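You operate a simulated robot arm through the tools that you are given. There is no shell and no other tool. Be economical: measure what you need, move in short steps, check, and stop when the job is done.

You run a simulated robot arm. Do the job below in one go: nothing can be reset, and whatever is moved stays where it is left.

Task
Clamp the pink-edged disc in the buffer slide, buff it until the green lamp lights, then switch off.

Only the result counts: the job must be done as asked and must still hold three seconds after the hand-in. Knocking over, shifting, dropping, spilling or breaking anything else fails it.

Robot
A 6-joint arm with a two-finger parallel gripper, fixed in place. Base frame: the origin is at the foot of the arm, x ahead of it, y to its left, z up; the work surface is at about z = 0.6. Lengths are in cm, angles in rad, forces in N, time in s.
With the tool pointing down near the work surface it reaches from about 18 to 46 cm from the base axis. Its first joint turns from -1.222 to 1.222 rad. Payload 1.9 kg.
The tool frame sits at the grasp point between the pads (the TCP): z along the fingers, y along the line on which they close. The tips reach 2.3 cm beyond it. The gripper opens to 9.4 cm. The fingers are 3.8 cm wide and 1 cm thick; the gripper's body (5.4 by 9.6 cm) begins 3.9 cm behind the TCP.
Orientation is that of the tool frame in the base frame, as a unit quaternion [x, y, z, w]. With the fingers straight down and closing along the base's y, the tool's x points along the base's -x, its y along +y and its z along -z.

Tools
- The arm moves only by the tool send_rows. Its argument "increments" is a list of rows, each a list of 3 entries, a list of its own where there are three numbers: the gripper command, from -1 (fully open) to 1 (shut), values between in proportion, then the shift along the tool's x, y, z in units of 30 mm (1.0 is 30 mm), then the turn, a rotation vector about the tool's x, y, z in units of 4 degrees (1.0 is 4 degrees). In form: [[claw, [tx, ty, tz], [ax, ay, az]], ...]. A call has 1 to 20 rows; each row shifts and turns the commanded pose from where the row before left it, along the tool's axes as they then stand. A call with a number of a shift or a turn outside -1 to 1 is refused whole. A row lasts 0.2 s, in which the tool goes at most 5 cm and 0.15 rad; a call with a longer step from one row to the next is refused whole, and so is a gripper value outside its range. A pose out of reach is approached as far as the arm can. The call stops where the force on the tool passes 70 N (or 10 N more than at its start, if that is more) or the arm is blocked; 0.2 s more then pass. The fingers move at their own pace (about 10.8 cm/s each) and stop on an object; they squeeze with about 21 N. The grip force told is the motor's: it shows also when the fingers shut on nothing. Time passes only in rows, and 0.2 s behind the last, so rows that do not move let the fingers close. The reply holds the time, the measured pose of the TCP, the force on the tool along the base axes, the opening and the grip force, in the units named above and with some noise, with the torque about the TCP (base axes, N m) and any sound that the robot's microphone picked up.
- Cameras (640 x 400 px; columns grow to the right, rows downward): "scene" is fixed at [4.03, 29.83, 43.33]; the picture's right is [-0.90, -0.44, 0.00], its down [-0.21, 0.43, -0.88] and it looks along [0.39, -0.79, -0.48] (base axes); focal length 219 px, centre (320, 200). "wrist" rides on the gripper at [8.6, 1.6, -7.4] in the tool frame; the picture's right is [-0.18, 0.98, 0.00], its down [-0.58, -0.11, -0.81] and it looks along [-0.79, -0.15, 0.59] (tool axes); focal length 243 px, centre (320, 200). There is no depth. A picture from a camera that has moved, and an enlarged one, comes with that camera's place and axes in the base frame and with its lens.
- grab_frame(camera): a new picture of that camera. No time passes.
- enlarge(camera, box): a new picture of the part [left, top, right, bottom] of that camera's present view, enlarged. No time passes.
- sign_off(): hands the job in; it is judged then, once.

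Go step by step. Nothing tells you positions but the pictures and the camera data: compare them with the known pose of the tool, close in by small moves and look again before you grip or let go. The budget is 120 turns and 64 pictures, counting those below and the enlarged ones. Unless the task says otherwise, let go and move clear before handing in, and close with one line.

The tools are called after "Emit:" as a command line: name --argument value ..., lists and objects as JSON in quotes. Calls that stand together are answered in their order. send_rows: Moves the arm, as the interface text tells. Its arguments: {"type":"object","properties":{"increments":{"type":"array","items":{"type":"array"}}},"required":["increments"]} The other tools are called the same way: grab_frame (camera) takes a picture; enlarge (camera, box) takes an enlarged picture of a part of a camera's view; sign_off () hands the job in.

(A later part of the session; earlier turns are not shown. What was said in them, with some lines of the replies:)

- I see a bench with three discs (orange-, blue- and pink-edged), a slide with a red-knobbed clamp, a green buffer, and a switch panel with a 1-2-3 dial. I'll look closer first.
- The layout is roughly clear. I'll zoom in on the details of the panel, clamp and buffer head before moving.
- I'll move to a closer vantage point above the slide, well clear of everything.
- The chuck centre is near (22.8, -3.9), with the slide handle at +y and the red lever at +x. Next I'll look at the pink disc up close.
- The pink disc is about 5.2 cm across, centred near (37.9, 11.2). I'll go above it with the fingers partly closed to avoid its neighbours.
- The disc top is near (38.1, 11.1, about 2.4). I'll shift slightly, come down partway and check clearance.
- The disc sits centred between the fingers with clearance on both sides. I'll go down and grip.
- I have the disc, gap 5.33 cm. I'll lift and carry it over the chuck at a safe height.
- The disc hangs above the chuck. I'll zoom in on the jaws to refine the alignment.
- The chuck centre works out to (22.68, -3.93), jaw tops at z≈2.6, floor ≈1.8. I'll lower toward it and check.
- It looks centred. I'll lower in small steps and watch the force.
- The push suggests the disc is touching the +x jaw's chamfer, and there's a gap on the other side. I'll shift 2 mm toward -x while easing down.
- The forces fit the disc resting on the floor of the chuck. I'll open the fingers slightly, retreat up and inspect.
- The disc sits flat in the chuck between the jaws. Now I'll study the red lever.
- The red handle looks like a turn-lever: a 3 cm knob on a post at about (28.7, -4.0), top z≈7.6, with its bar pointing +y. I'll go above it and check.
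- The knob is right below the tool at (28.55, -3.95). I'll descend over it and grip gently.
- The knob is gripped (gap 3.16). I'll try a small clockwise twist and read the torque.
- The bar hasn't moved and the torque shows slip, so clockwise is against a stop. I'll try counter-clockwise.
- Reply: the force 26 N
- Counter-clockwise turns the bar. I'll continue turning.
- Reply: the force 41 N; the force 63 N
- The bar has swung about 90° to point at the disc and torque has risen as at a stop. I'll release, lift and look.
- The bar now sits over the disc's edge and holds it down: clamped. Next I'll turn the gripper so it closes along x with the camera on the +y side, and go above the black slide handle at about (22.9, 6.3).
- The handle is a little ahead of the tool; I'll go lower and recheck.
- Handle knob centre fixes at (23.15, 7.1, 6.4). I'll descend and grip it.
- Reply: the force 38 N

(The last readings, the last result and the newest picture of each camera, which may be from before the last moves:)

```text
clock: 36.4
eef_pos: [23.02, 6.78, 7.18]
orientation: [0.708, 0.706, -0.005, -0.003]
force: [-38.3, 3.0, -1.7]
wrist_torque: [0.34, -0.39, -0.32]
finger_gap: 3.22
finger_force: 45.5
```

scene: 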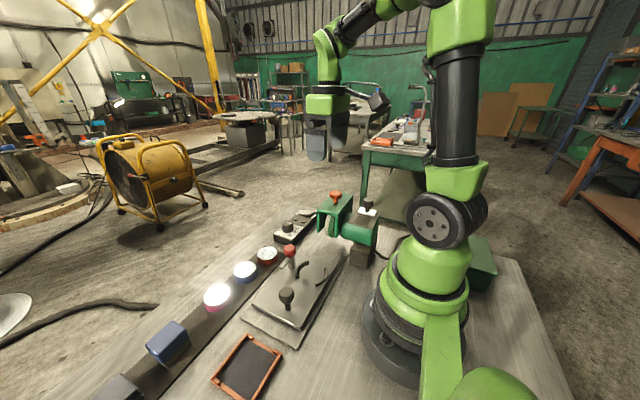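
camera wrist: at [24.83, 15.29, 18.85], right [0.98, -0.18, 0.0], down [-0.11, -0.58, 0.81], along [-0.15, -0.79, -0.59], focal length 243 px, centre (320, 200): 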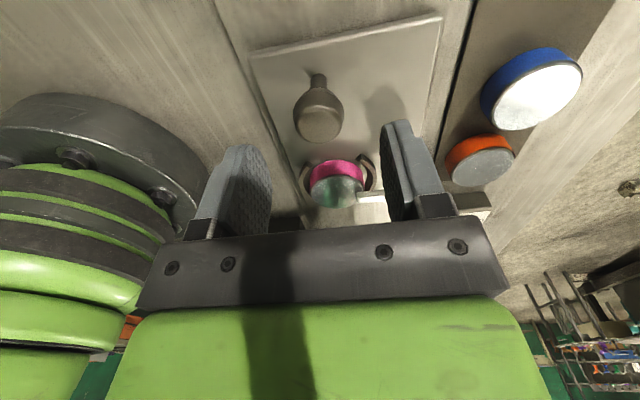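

Gripped, with some sideways load; I'll ease x by 1.5 mm and start sliding toward the wheel.

Emit:
send_rows --increments '[[0.5, [0, -0.05, 0], [0, 0, 0]], [0.5, [-0.3, 0, 0], [0, 0, 0]], [0.5, [-0.3, 0, 0], [0, 0, 0]], [0.5, [0, 0, 0], [0, 0, 0]]]'

Emit:
enlarge --camera "scene" --box '[240, 190, 400, 310]'

```text
clock: 37.4
eef_pos: [23.04, 5.09, 7.31]
orientation: [0.708, 0.706, -0.003, -0.003]
force: [-27.7, -0.2, -27.8]
wrist_torque: [0.01, -0.45, 0.03]
finger_gap: 3.18
finger_force: 45.4
```

```text
3.33 times, centred on (320, 250) of scene
camera zoom: at [4.03, 29.83, 43.33], right [-0.9, -0.44, 0.0], down [-0.21, 0.43, -0.88], along [0.39, -0.79, -0.48], focal length 729 px, centre (320, 33)
```

zoom: 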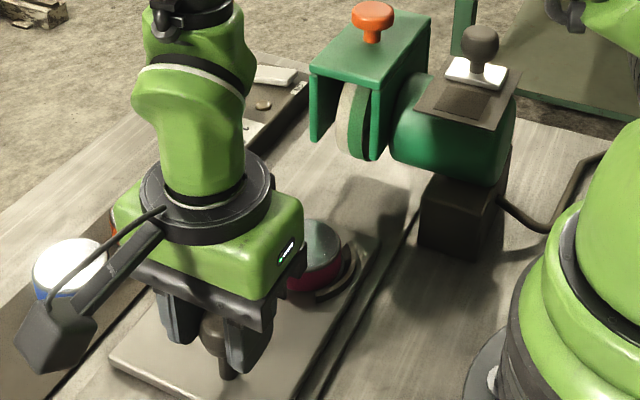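

The slide follows smoothly. I'll continue 6 cm.

Emit:
send_rows --increments '[[0.5, [-0.5, -0.05, 0], [0, 0, 0]], [0.5, [-0.5, 0, 0], [0, 0, 0]], [0.5, [-0.5, 0, 0], [0, 0, 0]], [0.5, [-0.5, 0, 0], [0, 0, 0]], [0.5, [0, 0, 0], [0, 0, 0]]]'

Emit:
enlarge --camera "scene" --box '[240, 180, 400, 300]'

Emit:
grab_frame --camera "wrist"

```text
clock: 38.6
eef_pos: [22.98, -0.85, 7.5]
orientation: [0.708, 0.706, -0.001, 0.0]
force: [-22.2, -0.9, -13.1]
wrist_torque: [-0.01, -0.44, 0.06]
finger_gap: 3.16
finger_force: 45.2
```

```text
3.33 times, centred on (320, 240) of scene
camera zoom: at [4.03, 29.83, 43.33], right [-0.9, -0.44, 0.0], down [-0.21, 0.43, -0.88], along [0.39, -0.79, -0.48], focal length 729 px, centre (320, 67)
```

zoom: 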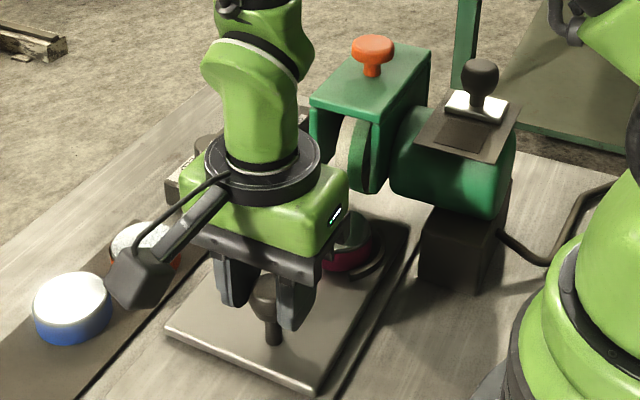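

```text
20 pictures are left
camera wrist: at [24.75, 7.83, 15.06], right [0.98, -0.19, 0.0], down [-0.11, -0.58, 0.81], along [-0.15, -0.79, -0.59], focal length 243 px, centre (320, 200)
```

wrist: 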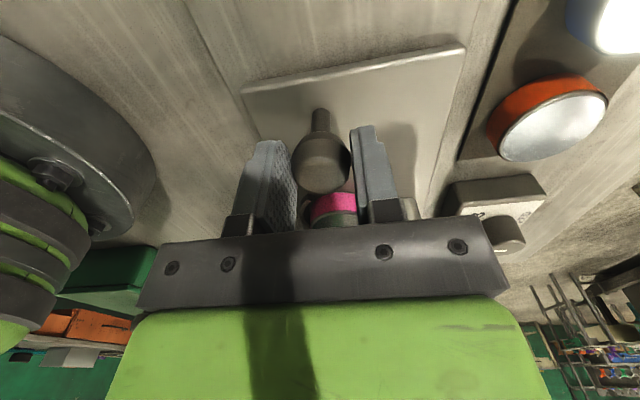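

The disc is now at about y=-11.6 and the wheel at about y=-16.6. I'll continue in careful steps.

Emit:
send_rows --increments '[[0.5, [-0.3, -0.03, 0], [0, 0, 0]], [0.5, [-0.3, 0, 0], [0, 0, 0]], [0.5, [-0.3, 0, 0], [0, 0, 0]], [0.5, [-0.3, 0, 0], [0, 0, 0]], [0.5, [0, 0, 0], [0, 0, 0]]]'

Emit:
enlarge --camera "scene" --box '[264, 180, 392, 270]'

```text
clock: 39.8
eef_pos: [22.93, -4.4, 7.49]
orientation: [0.707, 0.707, 0.002, 0.002]
force: [19.2, -1.2, -28.0]
wrist_torque: [0.07, 0.23, 0.1]
finger_gap: 3.18
finger_force: 45.3
```

```text
4.44 times, centred on (328, 225) of scene
camera zoom: at [4.03, 29.83, 43.33], right [-0.9, -0.44, 0.0], down [-0.21, 0.43, -0.88], along [0.39, -0.79, -0.48], focal length 972 px, centre (284, 89)
```

zoom: 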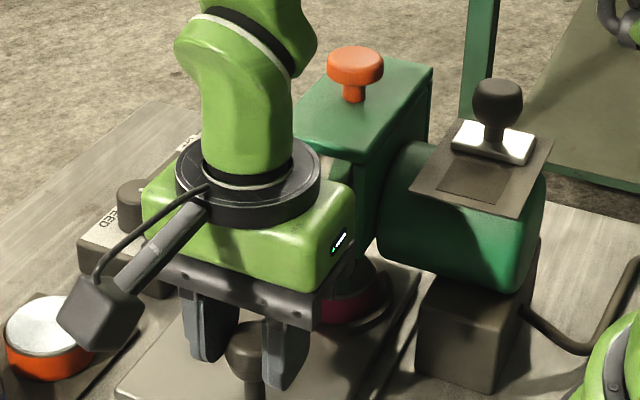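

Emit:
send_rows --increments '[[0.5, [-0.2, 0, 0], [0, 0, 0]], [0.5, [-0.2, 0, 0], [0, 0, 0]], [0.5, [0, 0, 0], [0, 0, 0]]]'

Emit:
send_rows --increments '[[0.5, [-0.15, 0, 0], [0, 0, 0]], [0.5, [0, 0, 0], [0, 0, 0]]]'

```text
clock: 40.6
eef_pos: [22.91, -5.66, 7.57]
orientation: [0.707, 0.707, 0.001, 0.002]
force: [21.6, 1.5, 49.5]
wrist_torque: [-0.3, 0.3, 0.05]
finger_gap: 3.16
finger_force: 44.8
```

```text
clock: 41.2
eef_pos: [23.0, -6.05, 7.66]
orientation: [0.707, 0.707, 0.002, 0.003]
force: [19.1, 0.1, 54.4]
wrist_torque: [-0.36, -0.19, 0.32]
finger_gap: 3.16
finger_force: 44.9
```

A vertical load has appeared. I'll look before moving on.

Emit:
enlarge --camera "scene" --box '[264, 180, 392, 270]'

Emit:
enlarge --camera "wrist" --box '[200, 80, 480, 240]'

```text
4.44 times, centred on (328, 225) of scene
camera zoom: at [4.02, 29.83, 43.33], right [-0.9, -0.44, 0.0], down [-0.21, 0.43, -0.88], along [0.39, -0.79, -0.48], focal length 972 px, centre (284, 89)
```

zoom: 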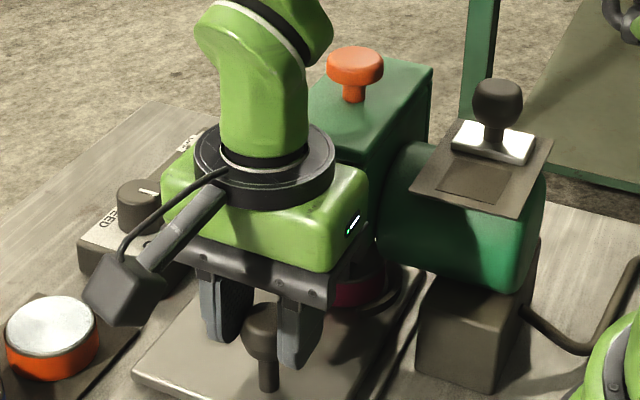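

```text
2.29 times, centred on (340, 160) of wrist
camera zoom: at [24.65, 2.5, 15.08], right [0.98, -0.18, 0.01], down [-0.11, -0.58, 0.81], along [-0.14, -0.79, -0.59], focal length 555 px, centre (274, 291)
```

zoom: 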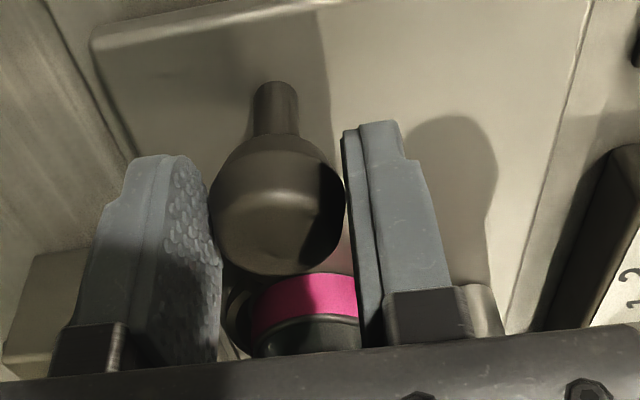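

The load is just the squeeze on the rounded knob; the slide isn't resisting. I'll relieve the height slightly and push on gently to feel for an end stop.

Emit:
send_rows --increments '[[0.5, [0, 0.02, -0.08], [0, 0, 0]], [0.5, [-0.15, 0, 0], [0, 0, 0]], [0.5, [0, 0, 0], [0, 0, 0]]]'

Emit:
send_rows --increments '[[0.5, [-0.15, 0, 0], [0, 0, 0]], [0.5, [0, 0, 0], [0, 0, 0]]]'

```text
clock: 42.0
eef_pos: [23.1, -6.63, 7.65]
orientation: [0.706, 0.708, 0.002, 0.002]
force: [30.2, 1.6, -28.1]
wrist_torque: [0.15, 0.0, 0.15]
finger_gap: 3.14
finger_force: 44.5
```

```text
clock: 42.6
eef_pos: [22.97, -7.09, 7.8]
orientation: [0.707, 0.708, 0.002, 0.003]
force: [32.1, -2.1, -27.6]
wrist_torque: [0.14, 0.03, 0.12]
finger_gap: 3.16
finger_force: 45.2
```

No stop yet. I'll release and rise clear to see the disc against the wheel.

Emit:
send_rows --increments '[[0.2, [0, 0, 0], [0, 0, 0]], [-0.3, [0, 0, 0], [0, 0, 0]], [-0.3, [0, 0, 0], [0, 0, 0]], [-0.3, [0, 0, -0.8], [0, 0, 0]], [-0.3, [0, 0, -1], [0, 0, 0]], [-0.3, [1, 0, -0.8], [0, 0, 0]], [-0.3, [1, 0, 0], [0, 0, 0]], [-0.3, [1, 0, 0], [0, 0, 0]], [-0.3, [1, 0, 0], [0, 0, 0]], [-0.3, [0, 0, 0], [0, 0, 0]]]'

Emit:
enlarge --camera "scene" --box '[274, 184, 402, 264]'

Emit:
grab_frame --camera "wrist"

```text
clock: 44.8
eef_pos: [22.98, 5.2, 14.9]
orientation: [0.707, 0.707, 0.0, 0.0]
force: [0.0, 0.6, 0.7]
wrist_torque: [0.0, -0.01, 0.02]
finger_gap: 6.11
finger_force: 0.1
```

```text
5.00 times, centred on (338, 224) of scene
camera zoom: at [4.03, 29.83, 43.33], right [-0.9, -0.44, 0.0], down [-0.21, 0.43, -0.88], along [0.39, -0.79, -0.48], focal length 1094 px, centre (230, 80)
```

zoom: 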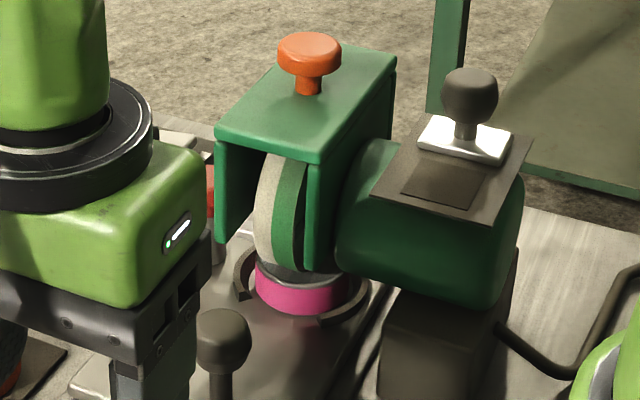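

```text
15 pictures are left
camera wrist: at [24.65, 13.84, 22.5], right [0.98, -0.18, 0.0], down [-0.11, -0.58, 0.81], along [-0.15, -0.79, -0.59], focal length 243 px, centre (320, 200)
```

wrist: 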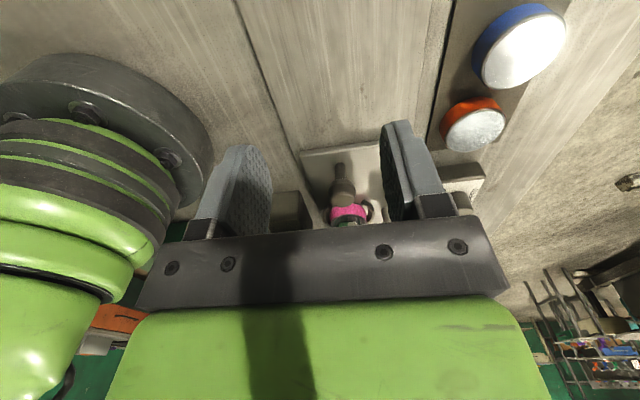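

The disc now sits under the wheel. Next I'll go to the panel's rocker switch, swinging wide at large x to stay clear of the guard.

Emit:
send_rows --increments '[[0.2, [0, 1, 0], [0, 0, 0]], [0.6, [0, 1, 0], [0, 0, 0]], [1, [0, 1, 0], [0, 0, 0]], [1, [0, 1, 0], [0, 0, 0]], [1, [-1, 0.3, 0], [0, 0, 0]], [1, [-1, 0, 0], [0, 0, 0]], [1, [-1, 0, 0], [0, 0, 0]], [1, [-1, 0, 0], [0, 0, 0]], [1, [-1, 0, 0], [0, 0, 0]], [1, [-1, 0, 0], [0, 0, 0]], [1, [-1, 0, 0], [0, 0, 0]], [1, [-1, 0, 0], [0, 0, 0]], [1, [0, 0, 0], [0, 0, 0]]]'

Emit:
grab_frame --camera "wrist"

```text
clock: 47.6
eef_pos: [36.01, -19.45, 15.34]
orientation: [0.707, 0.707, 0.0, 0.0]
force: [0.2, 0.1, 0.4]
wrist_torque: [-0.02, 0.04, 0.01]
finger_gap: 0.01
finger_force: 20.7
```

```text
14 pictures are left
camera wrist: at [37.74, -10.74, 22.85], right [0.98, -0.18, 0.0], down [-0.11, -0.58, 0.81], along [-0.15, -0.79, -0.59], focal length 243 px, centre (320, 200)
```

wrist: 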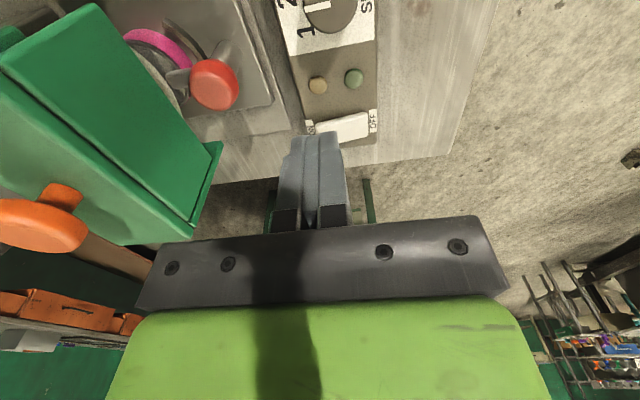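

The rocker spans x≈34.8–39.5 at y≈-25.7, with ON at the near end. I'll go above the ON end.

Emit:
send_rows --increments '[[1, [-0.7, -0.05, 0.3], [0, 0, 0]], [1, [-0.7, -0.05, 0.7], [0, 0, 0]], [1, [-0.7, -0.03, 0.7], [0, 0, 0]], [1, [0, 0, 0.7], [0, 0, 0]], [1, [0, 0, 0], [0, 0, 0]]]'

Emit:
grab_frame --camera "wrist"

```text
clock: 48.8
eef_pos: [35.22, -25.21, 8.12]
orientation: [0.707, 0.707, 0.0, -0.001]
force: [0.3, 0.1, 0.8]
wrist_torque: [0.01, 0.0, 0.02]
finger_gap: 0.0
finger_force: 21.1
```

```text
13 pictures are left
camera wrist: at [36.97, -16.57, 15.7], right [0.98, -0.18, 0.0], down [-0.11, -0.58, 0.81], along [-0.15, -0.79, -0.59], focal length 243 px, centre (320, 200)
```

wrist: 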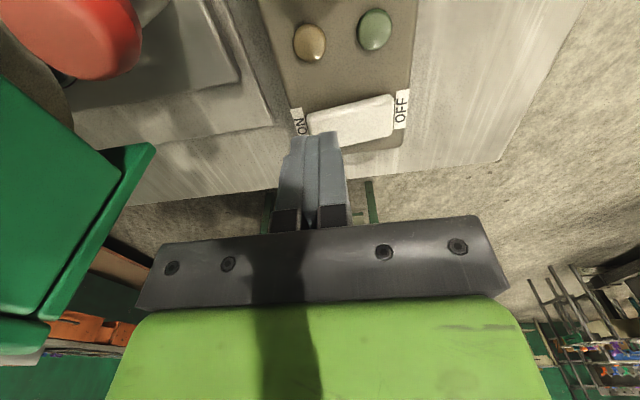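

Consistent: rocker centre (37.1, -25.8). I'll lower onto its ON end.

Emit:
send_rows --increments '[[1, [-0.16, 0.07, 0.3], [0, 0, 0]], [1, [0, 0, 0.3], [0, 0, 0]], [1, [0, 0, 0], [0, 0, 0]]]'

Emit:
send_rows --increments '[[1, [0, 0, 0.1], [0, 0, 0]], [1, [0, 0, 0.1], [0, 0, 0]], [1, [0, 0, 0], [0, 0, 0]]]'

```text
clock: 49.6
eef_pos: [35.75, -25.74, 6.32]
orientation: [0.707, 0.708, 0.0, 0.001]
force: [-0.5, -1.1, 0.2]
wrist_torque: [0.02, 0.01, -0.01]
finger_gap: 0.01
finger_force: 21.2
```

```text
clock: 50.3
eef_pos: [35.72, -25.67, 6.19]
orientation: [0.709, 0.706, 0.0, -0.001]
force: [-7.8, 4.9, 10.4]
wrist_torque: [-0.08, 0.07, -0.07]
finger_gap: 0.0
finger_force: 20.6
stopped in row 3: the force on the tool passed its limit at 73 N (the readings are from after the stop); the commanded pose is now the measured one
```

I hit firm contact at tip height 3.9. I'll look at the contact.

Emit:
enlarge --camera "wrist" --box '[200, 0, 440, 180]'

Emit:
enlarge --camera "scene" --box '[220, 150, 380, 250]'

```text
2.22 times, centred on (320, 90) of wrist
camera zoom: at [37.43, -17.13, 13.69], right [0.98, -0.19, 0.0], down [-0.11, -0.58, 0.8], along [-0.15, -0.79, -0.59], focal length 539 px, centre (320, 444)
```

zoom: 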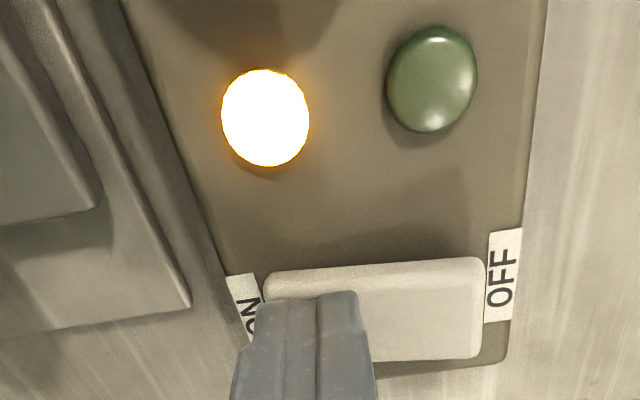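

```text
4.00 times, centred on (300, 200) of scene
camera zoom: at [4.03, 29.83, 43.33], right [-0.9, -0.44, 0.0], down [-0.21, 0.43, -0.88], along [0.39, -0.79, -0.48], focal length 875 px, centre (400, 200)
```

zoom: 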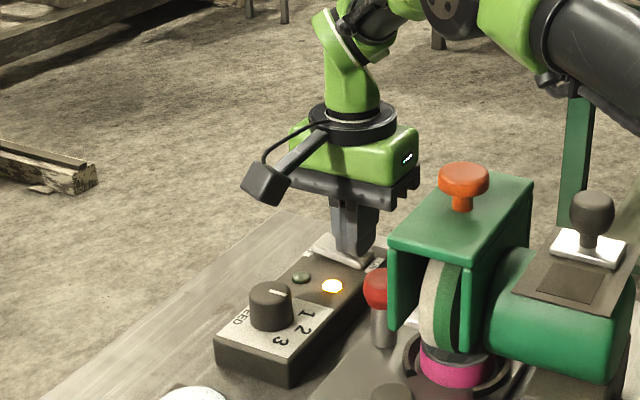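

The amber lamp lit, so the machine is ON. I'll lift, hover above the OFF end and check the green lamp.

Emit:
send_rows --increments '[[1, [0, 0, -0.5], [0, 0, 0]], [1, [0, 0.95, -0.1], [0, 0, 0]], [1, [0, 0, 0], [0, 0, 0]]]'

Emit:
enlarge --camera "wrist" --box '[160, 0, 400, 150]'

```text
clock: 51.1
eef_pos: [38.29, -25.65, 8.02]
orientation: [0.709, 0.705, 0.0, -0.001]
force: [0.3, 0.7, 0.5]
wrist_torque: [-0.01, 0.01, -0.02]
finger_gap: 0.0
finger_force: 20.8
out of reach, approached as far as the arm can: row 2
```

```text
2.67 times, centred on (280, 75) of wrist
camera zoom: at [40.04, -16.9, 15.57], right [0.98, -0.19, 0.0], down [-0.11, -0.58, 0.8], along [-0.15, -0.79, -0.59], focal length 647 px, centre (427, 533)
```

zoom: 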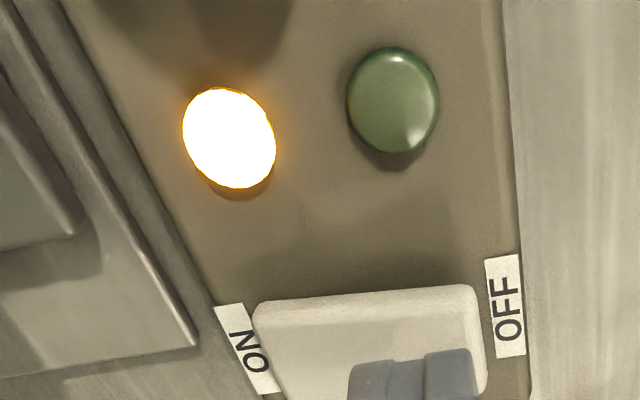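

Amber on, green off. I'm positioned above OFF; I'll wait two seconds and look again.

Emit:
send_rows --increments '[[1, [0, 0, 0], [0, 0, 0]], [1, [0, 0, 0], [0, 0, 0]], [1, [0, 0, 0], [0, 0, 0]], [1, [0, 0, 0], [0, 0, 0]], [1, [0, 0, 0], [0, 0, 0]], [1, [0, 0, 0], [0, 0, 0]], [1, [0, 0, 0], [0, 0, 0]], [1, [0, 0, 0], [0, 0, 0]], [1, [0, 0, 0], [0, 0, 0]], [1, [0, 0, 0], [0, 0, 0]]]'

Emit:
enlarge --camera "scene" --box '[255, 180, 383, 260]'

```text
clock: 53.3
eef_pos: [38.24, -25.47, 7.99]
orientation: [0.709, 0.705, 0.001, -0.002]
force: [-0.3, 0.0, 0.7]
wrist_torque: [-0.03, 0.02, 0.0]
finger_gap: 0.0
finger_force: 20.8
```

```text
5.00 times, centred on (319, 220) of scene
camera zoom: at [4.03, 29.83, 43.33], right [-0.9, -0.44, 0.0], down [-0.21, 0.43, -0.88], along [0.39, -0.79, -0.48], focal length 1094 px, centre (325, 100)
```

zoom: 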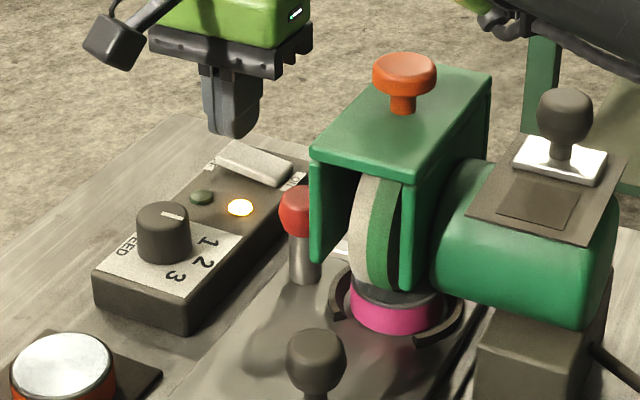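

No green yet. I'll give it four more seconds.

Emit:
send_rows --increments '[[1, [0, 0, 0], [0, 0, 0]], [1, [0, 0, 0], [0, 0, 0]], [1, [0, 0, 0], [0, 0, 0]], [1, [0, 0, 0], [0, 0, 0]], [1, [0, 0, 0], [0, 0, 0]], [1, [0, 0, 0], [0, 0, 0]], [1, [0, 0, 0], [0, 0, 0]], [1, [0, 0, 0], [0, 0, 0]], [1, [0, 0, 0], [0, 0, 0]], [1, [0, 0, 0], [0, 0, 0]], [1, [0, 0, 0], [0, 0, 0]], [1, [0, 0, 0], [0, 0, 0]], [1, [0, 0, 0], [0, 0, 0]], [1, [0, 0, 0], [0, 0, 0]], [1, [0, 0, 0], [0, 0, 0]], [1, [0, 0, 0], [0, 0, 0]], [1, [0, 0, 0], [0, 0, 0]], [1, [0, 0, 0], [0, 0, 0]], [1, [0, 0, 0], [0, 0, 0]], [1, [0, 0, 0], [0, 0, 0]]]'

Emit:
enlarge --camera "scene" --box '[285, 180, 381, 260]'

```text
clock: 57.5
eef_pos: [38.29, -25.58, 8.01]
orientation: [0.71, 0.705, 0.001, -0.002]
force: [0.9, 0.3, 0.0]
wrist_torque: [0.0, 0.01, 0.01]
finger_gap: 0.0
finger_force: 21.4
```

```text
5.00 times, centred on (333, 220) of scene
camera zoom: at [4.03, 29.83, 43.33], right [-0.9, -0.44, 0.0], down [-0.21, 0.43, -0.88], along [0.39, -0.79, -0.48], focal length 1094 px, centre (255, 100)
```

zoom: 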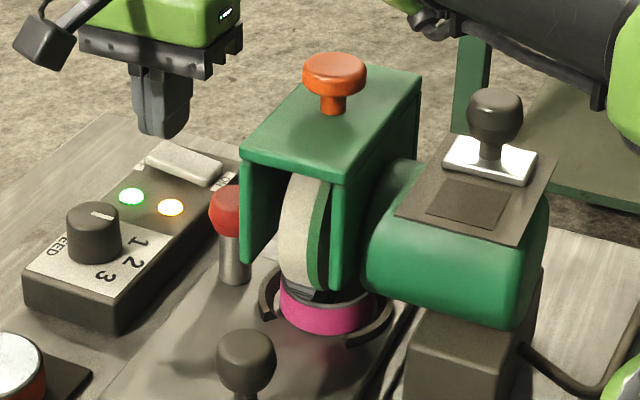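

Green is lit. I'll press the OFF end immediately.

Emit:
send_rows --increments '[[1, [0, 0, 0.35], [0, 0, 0]], [1, [0, 0, 0.2], [0, 0, 0]], [1, [0, 0, 0.1], [0, 0, 0]], [1, [0, 0, 0.07], [0, 0, 0]], [1, [0, 0, 0], [0, 0, 0]]]'

Emit:
enlarge --camera "scene" --box '[285, 180, 381, 260]'

```text
clock: 58.7
eef_pos: [38.38, -25.58, 6.21]
orientation: [0.712, 0.702, 0.001, 0.003]
force: [-6.9, 2.9, 10.8]
wrist_torque: [0.07, 0.28, -0.07]
finger_gap: 0.0
finger_force: 21.0
stopped in row 5: the force on the tool passed its limit at 72 N (the readings are from after the stop); the commanded pose is now the measured one
```

```text
5.00 times, centred on (333, 220) of scene
camera zoom: at [4.03, 29.83, 43.33], right [-0.9, -0.44, 0.0], down [-0.21, 0.43, -0.88], along [0.39, -0.79, -0.48], focal length 1094 px, centre (255, 100)
```

zoom: 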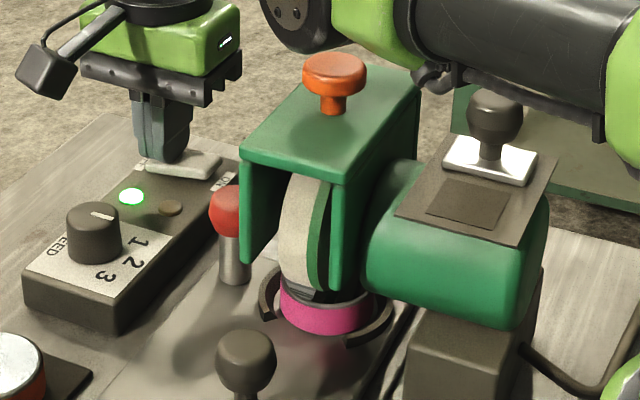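

The amber lamp is off while green stays lit. I'll lift straight away and verify.

Emit:
send_rows --increments '[[1, [0, 0, -0.5], [0, 0, 0]], [1, [0, -0.1, -1], [0, 0, 0]], [1, [0, -0.2, -1], [0, 0, 0]], [1, [0, 0, 0], [0, 0, 0]], [1, [0, 0, 0], [0, 0, 0]], [1, [0, 0, 0], [0, 0, 0]]]'

Emit:
enlarge --camera "scene" --box '[190, 180, 400, 320]'

```text
clock: 60.1
eef_pos: [38.12, -26.01, 13.8]
orientation: [0.711, 0.703, 0.001, 0.002]
force: [-1.0, 0.4, -0.1]
wrist_torque: [0.02, 0.03, 0.0]
finger_gap: 0.0
finger_force: 21.6
out of reach, approached as far as the arm can: row 2, 3
```

```text
2.86 times, centred on (295, 250) of scene
camera zoom: at [4.03, 29.83, 43.33], right [-0.9, -0.44, 0.0], down [-0.21, 0.43, -0.88], along [0.39, -0.79, -0.48], focal length 625 px, centre (391, 57)
```

zoom: 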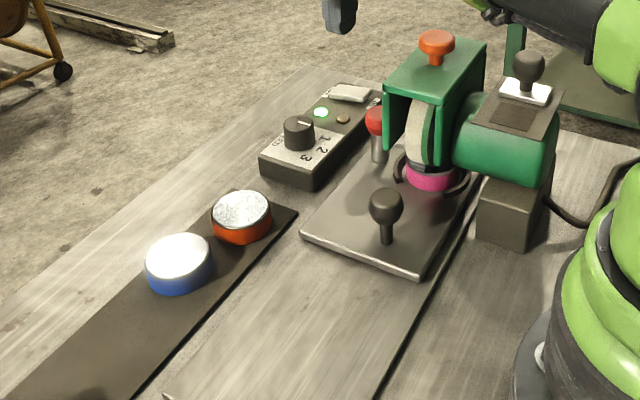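

The pink disc is still clamped under the wheel. Green is lit, the switch is off, the other discs haven't moved and the arm is clear, so I'm handing in.

Emit:
sign_off

```text
The job is handed in.
```

I clamped the pink-edged disc in the slide and buffed it until the green lamp lit. I then switched the machine off and handed the job in with the arm clear.
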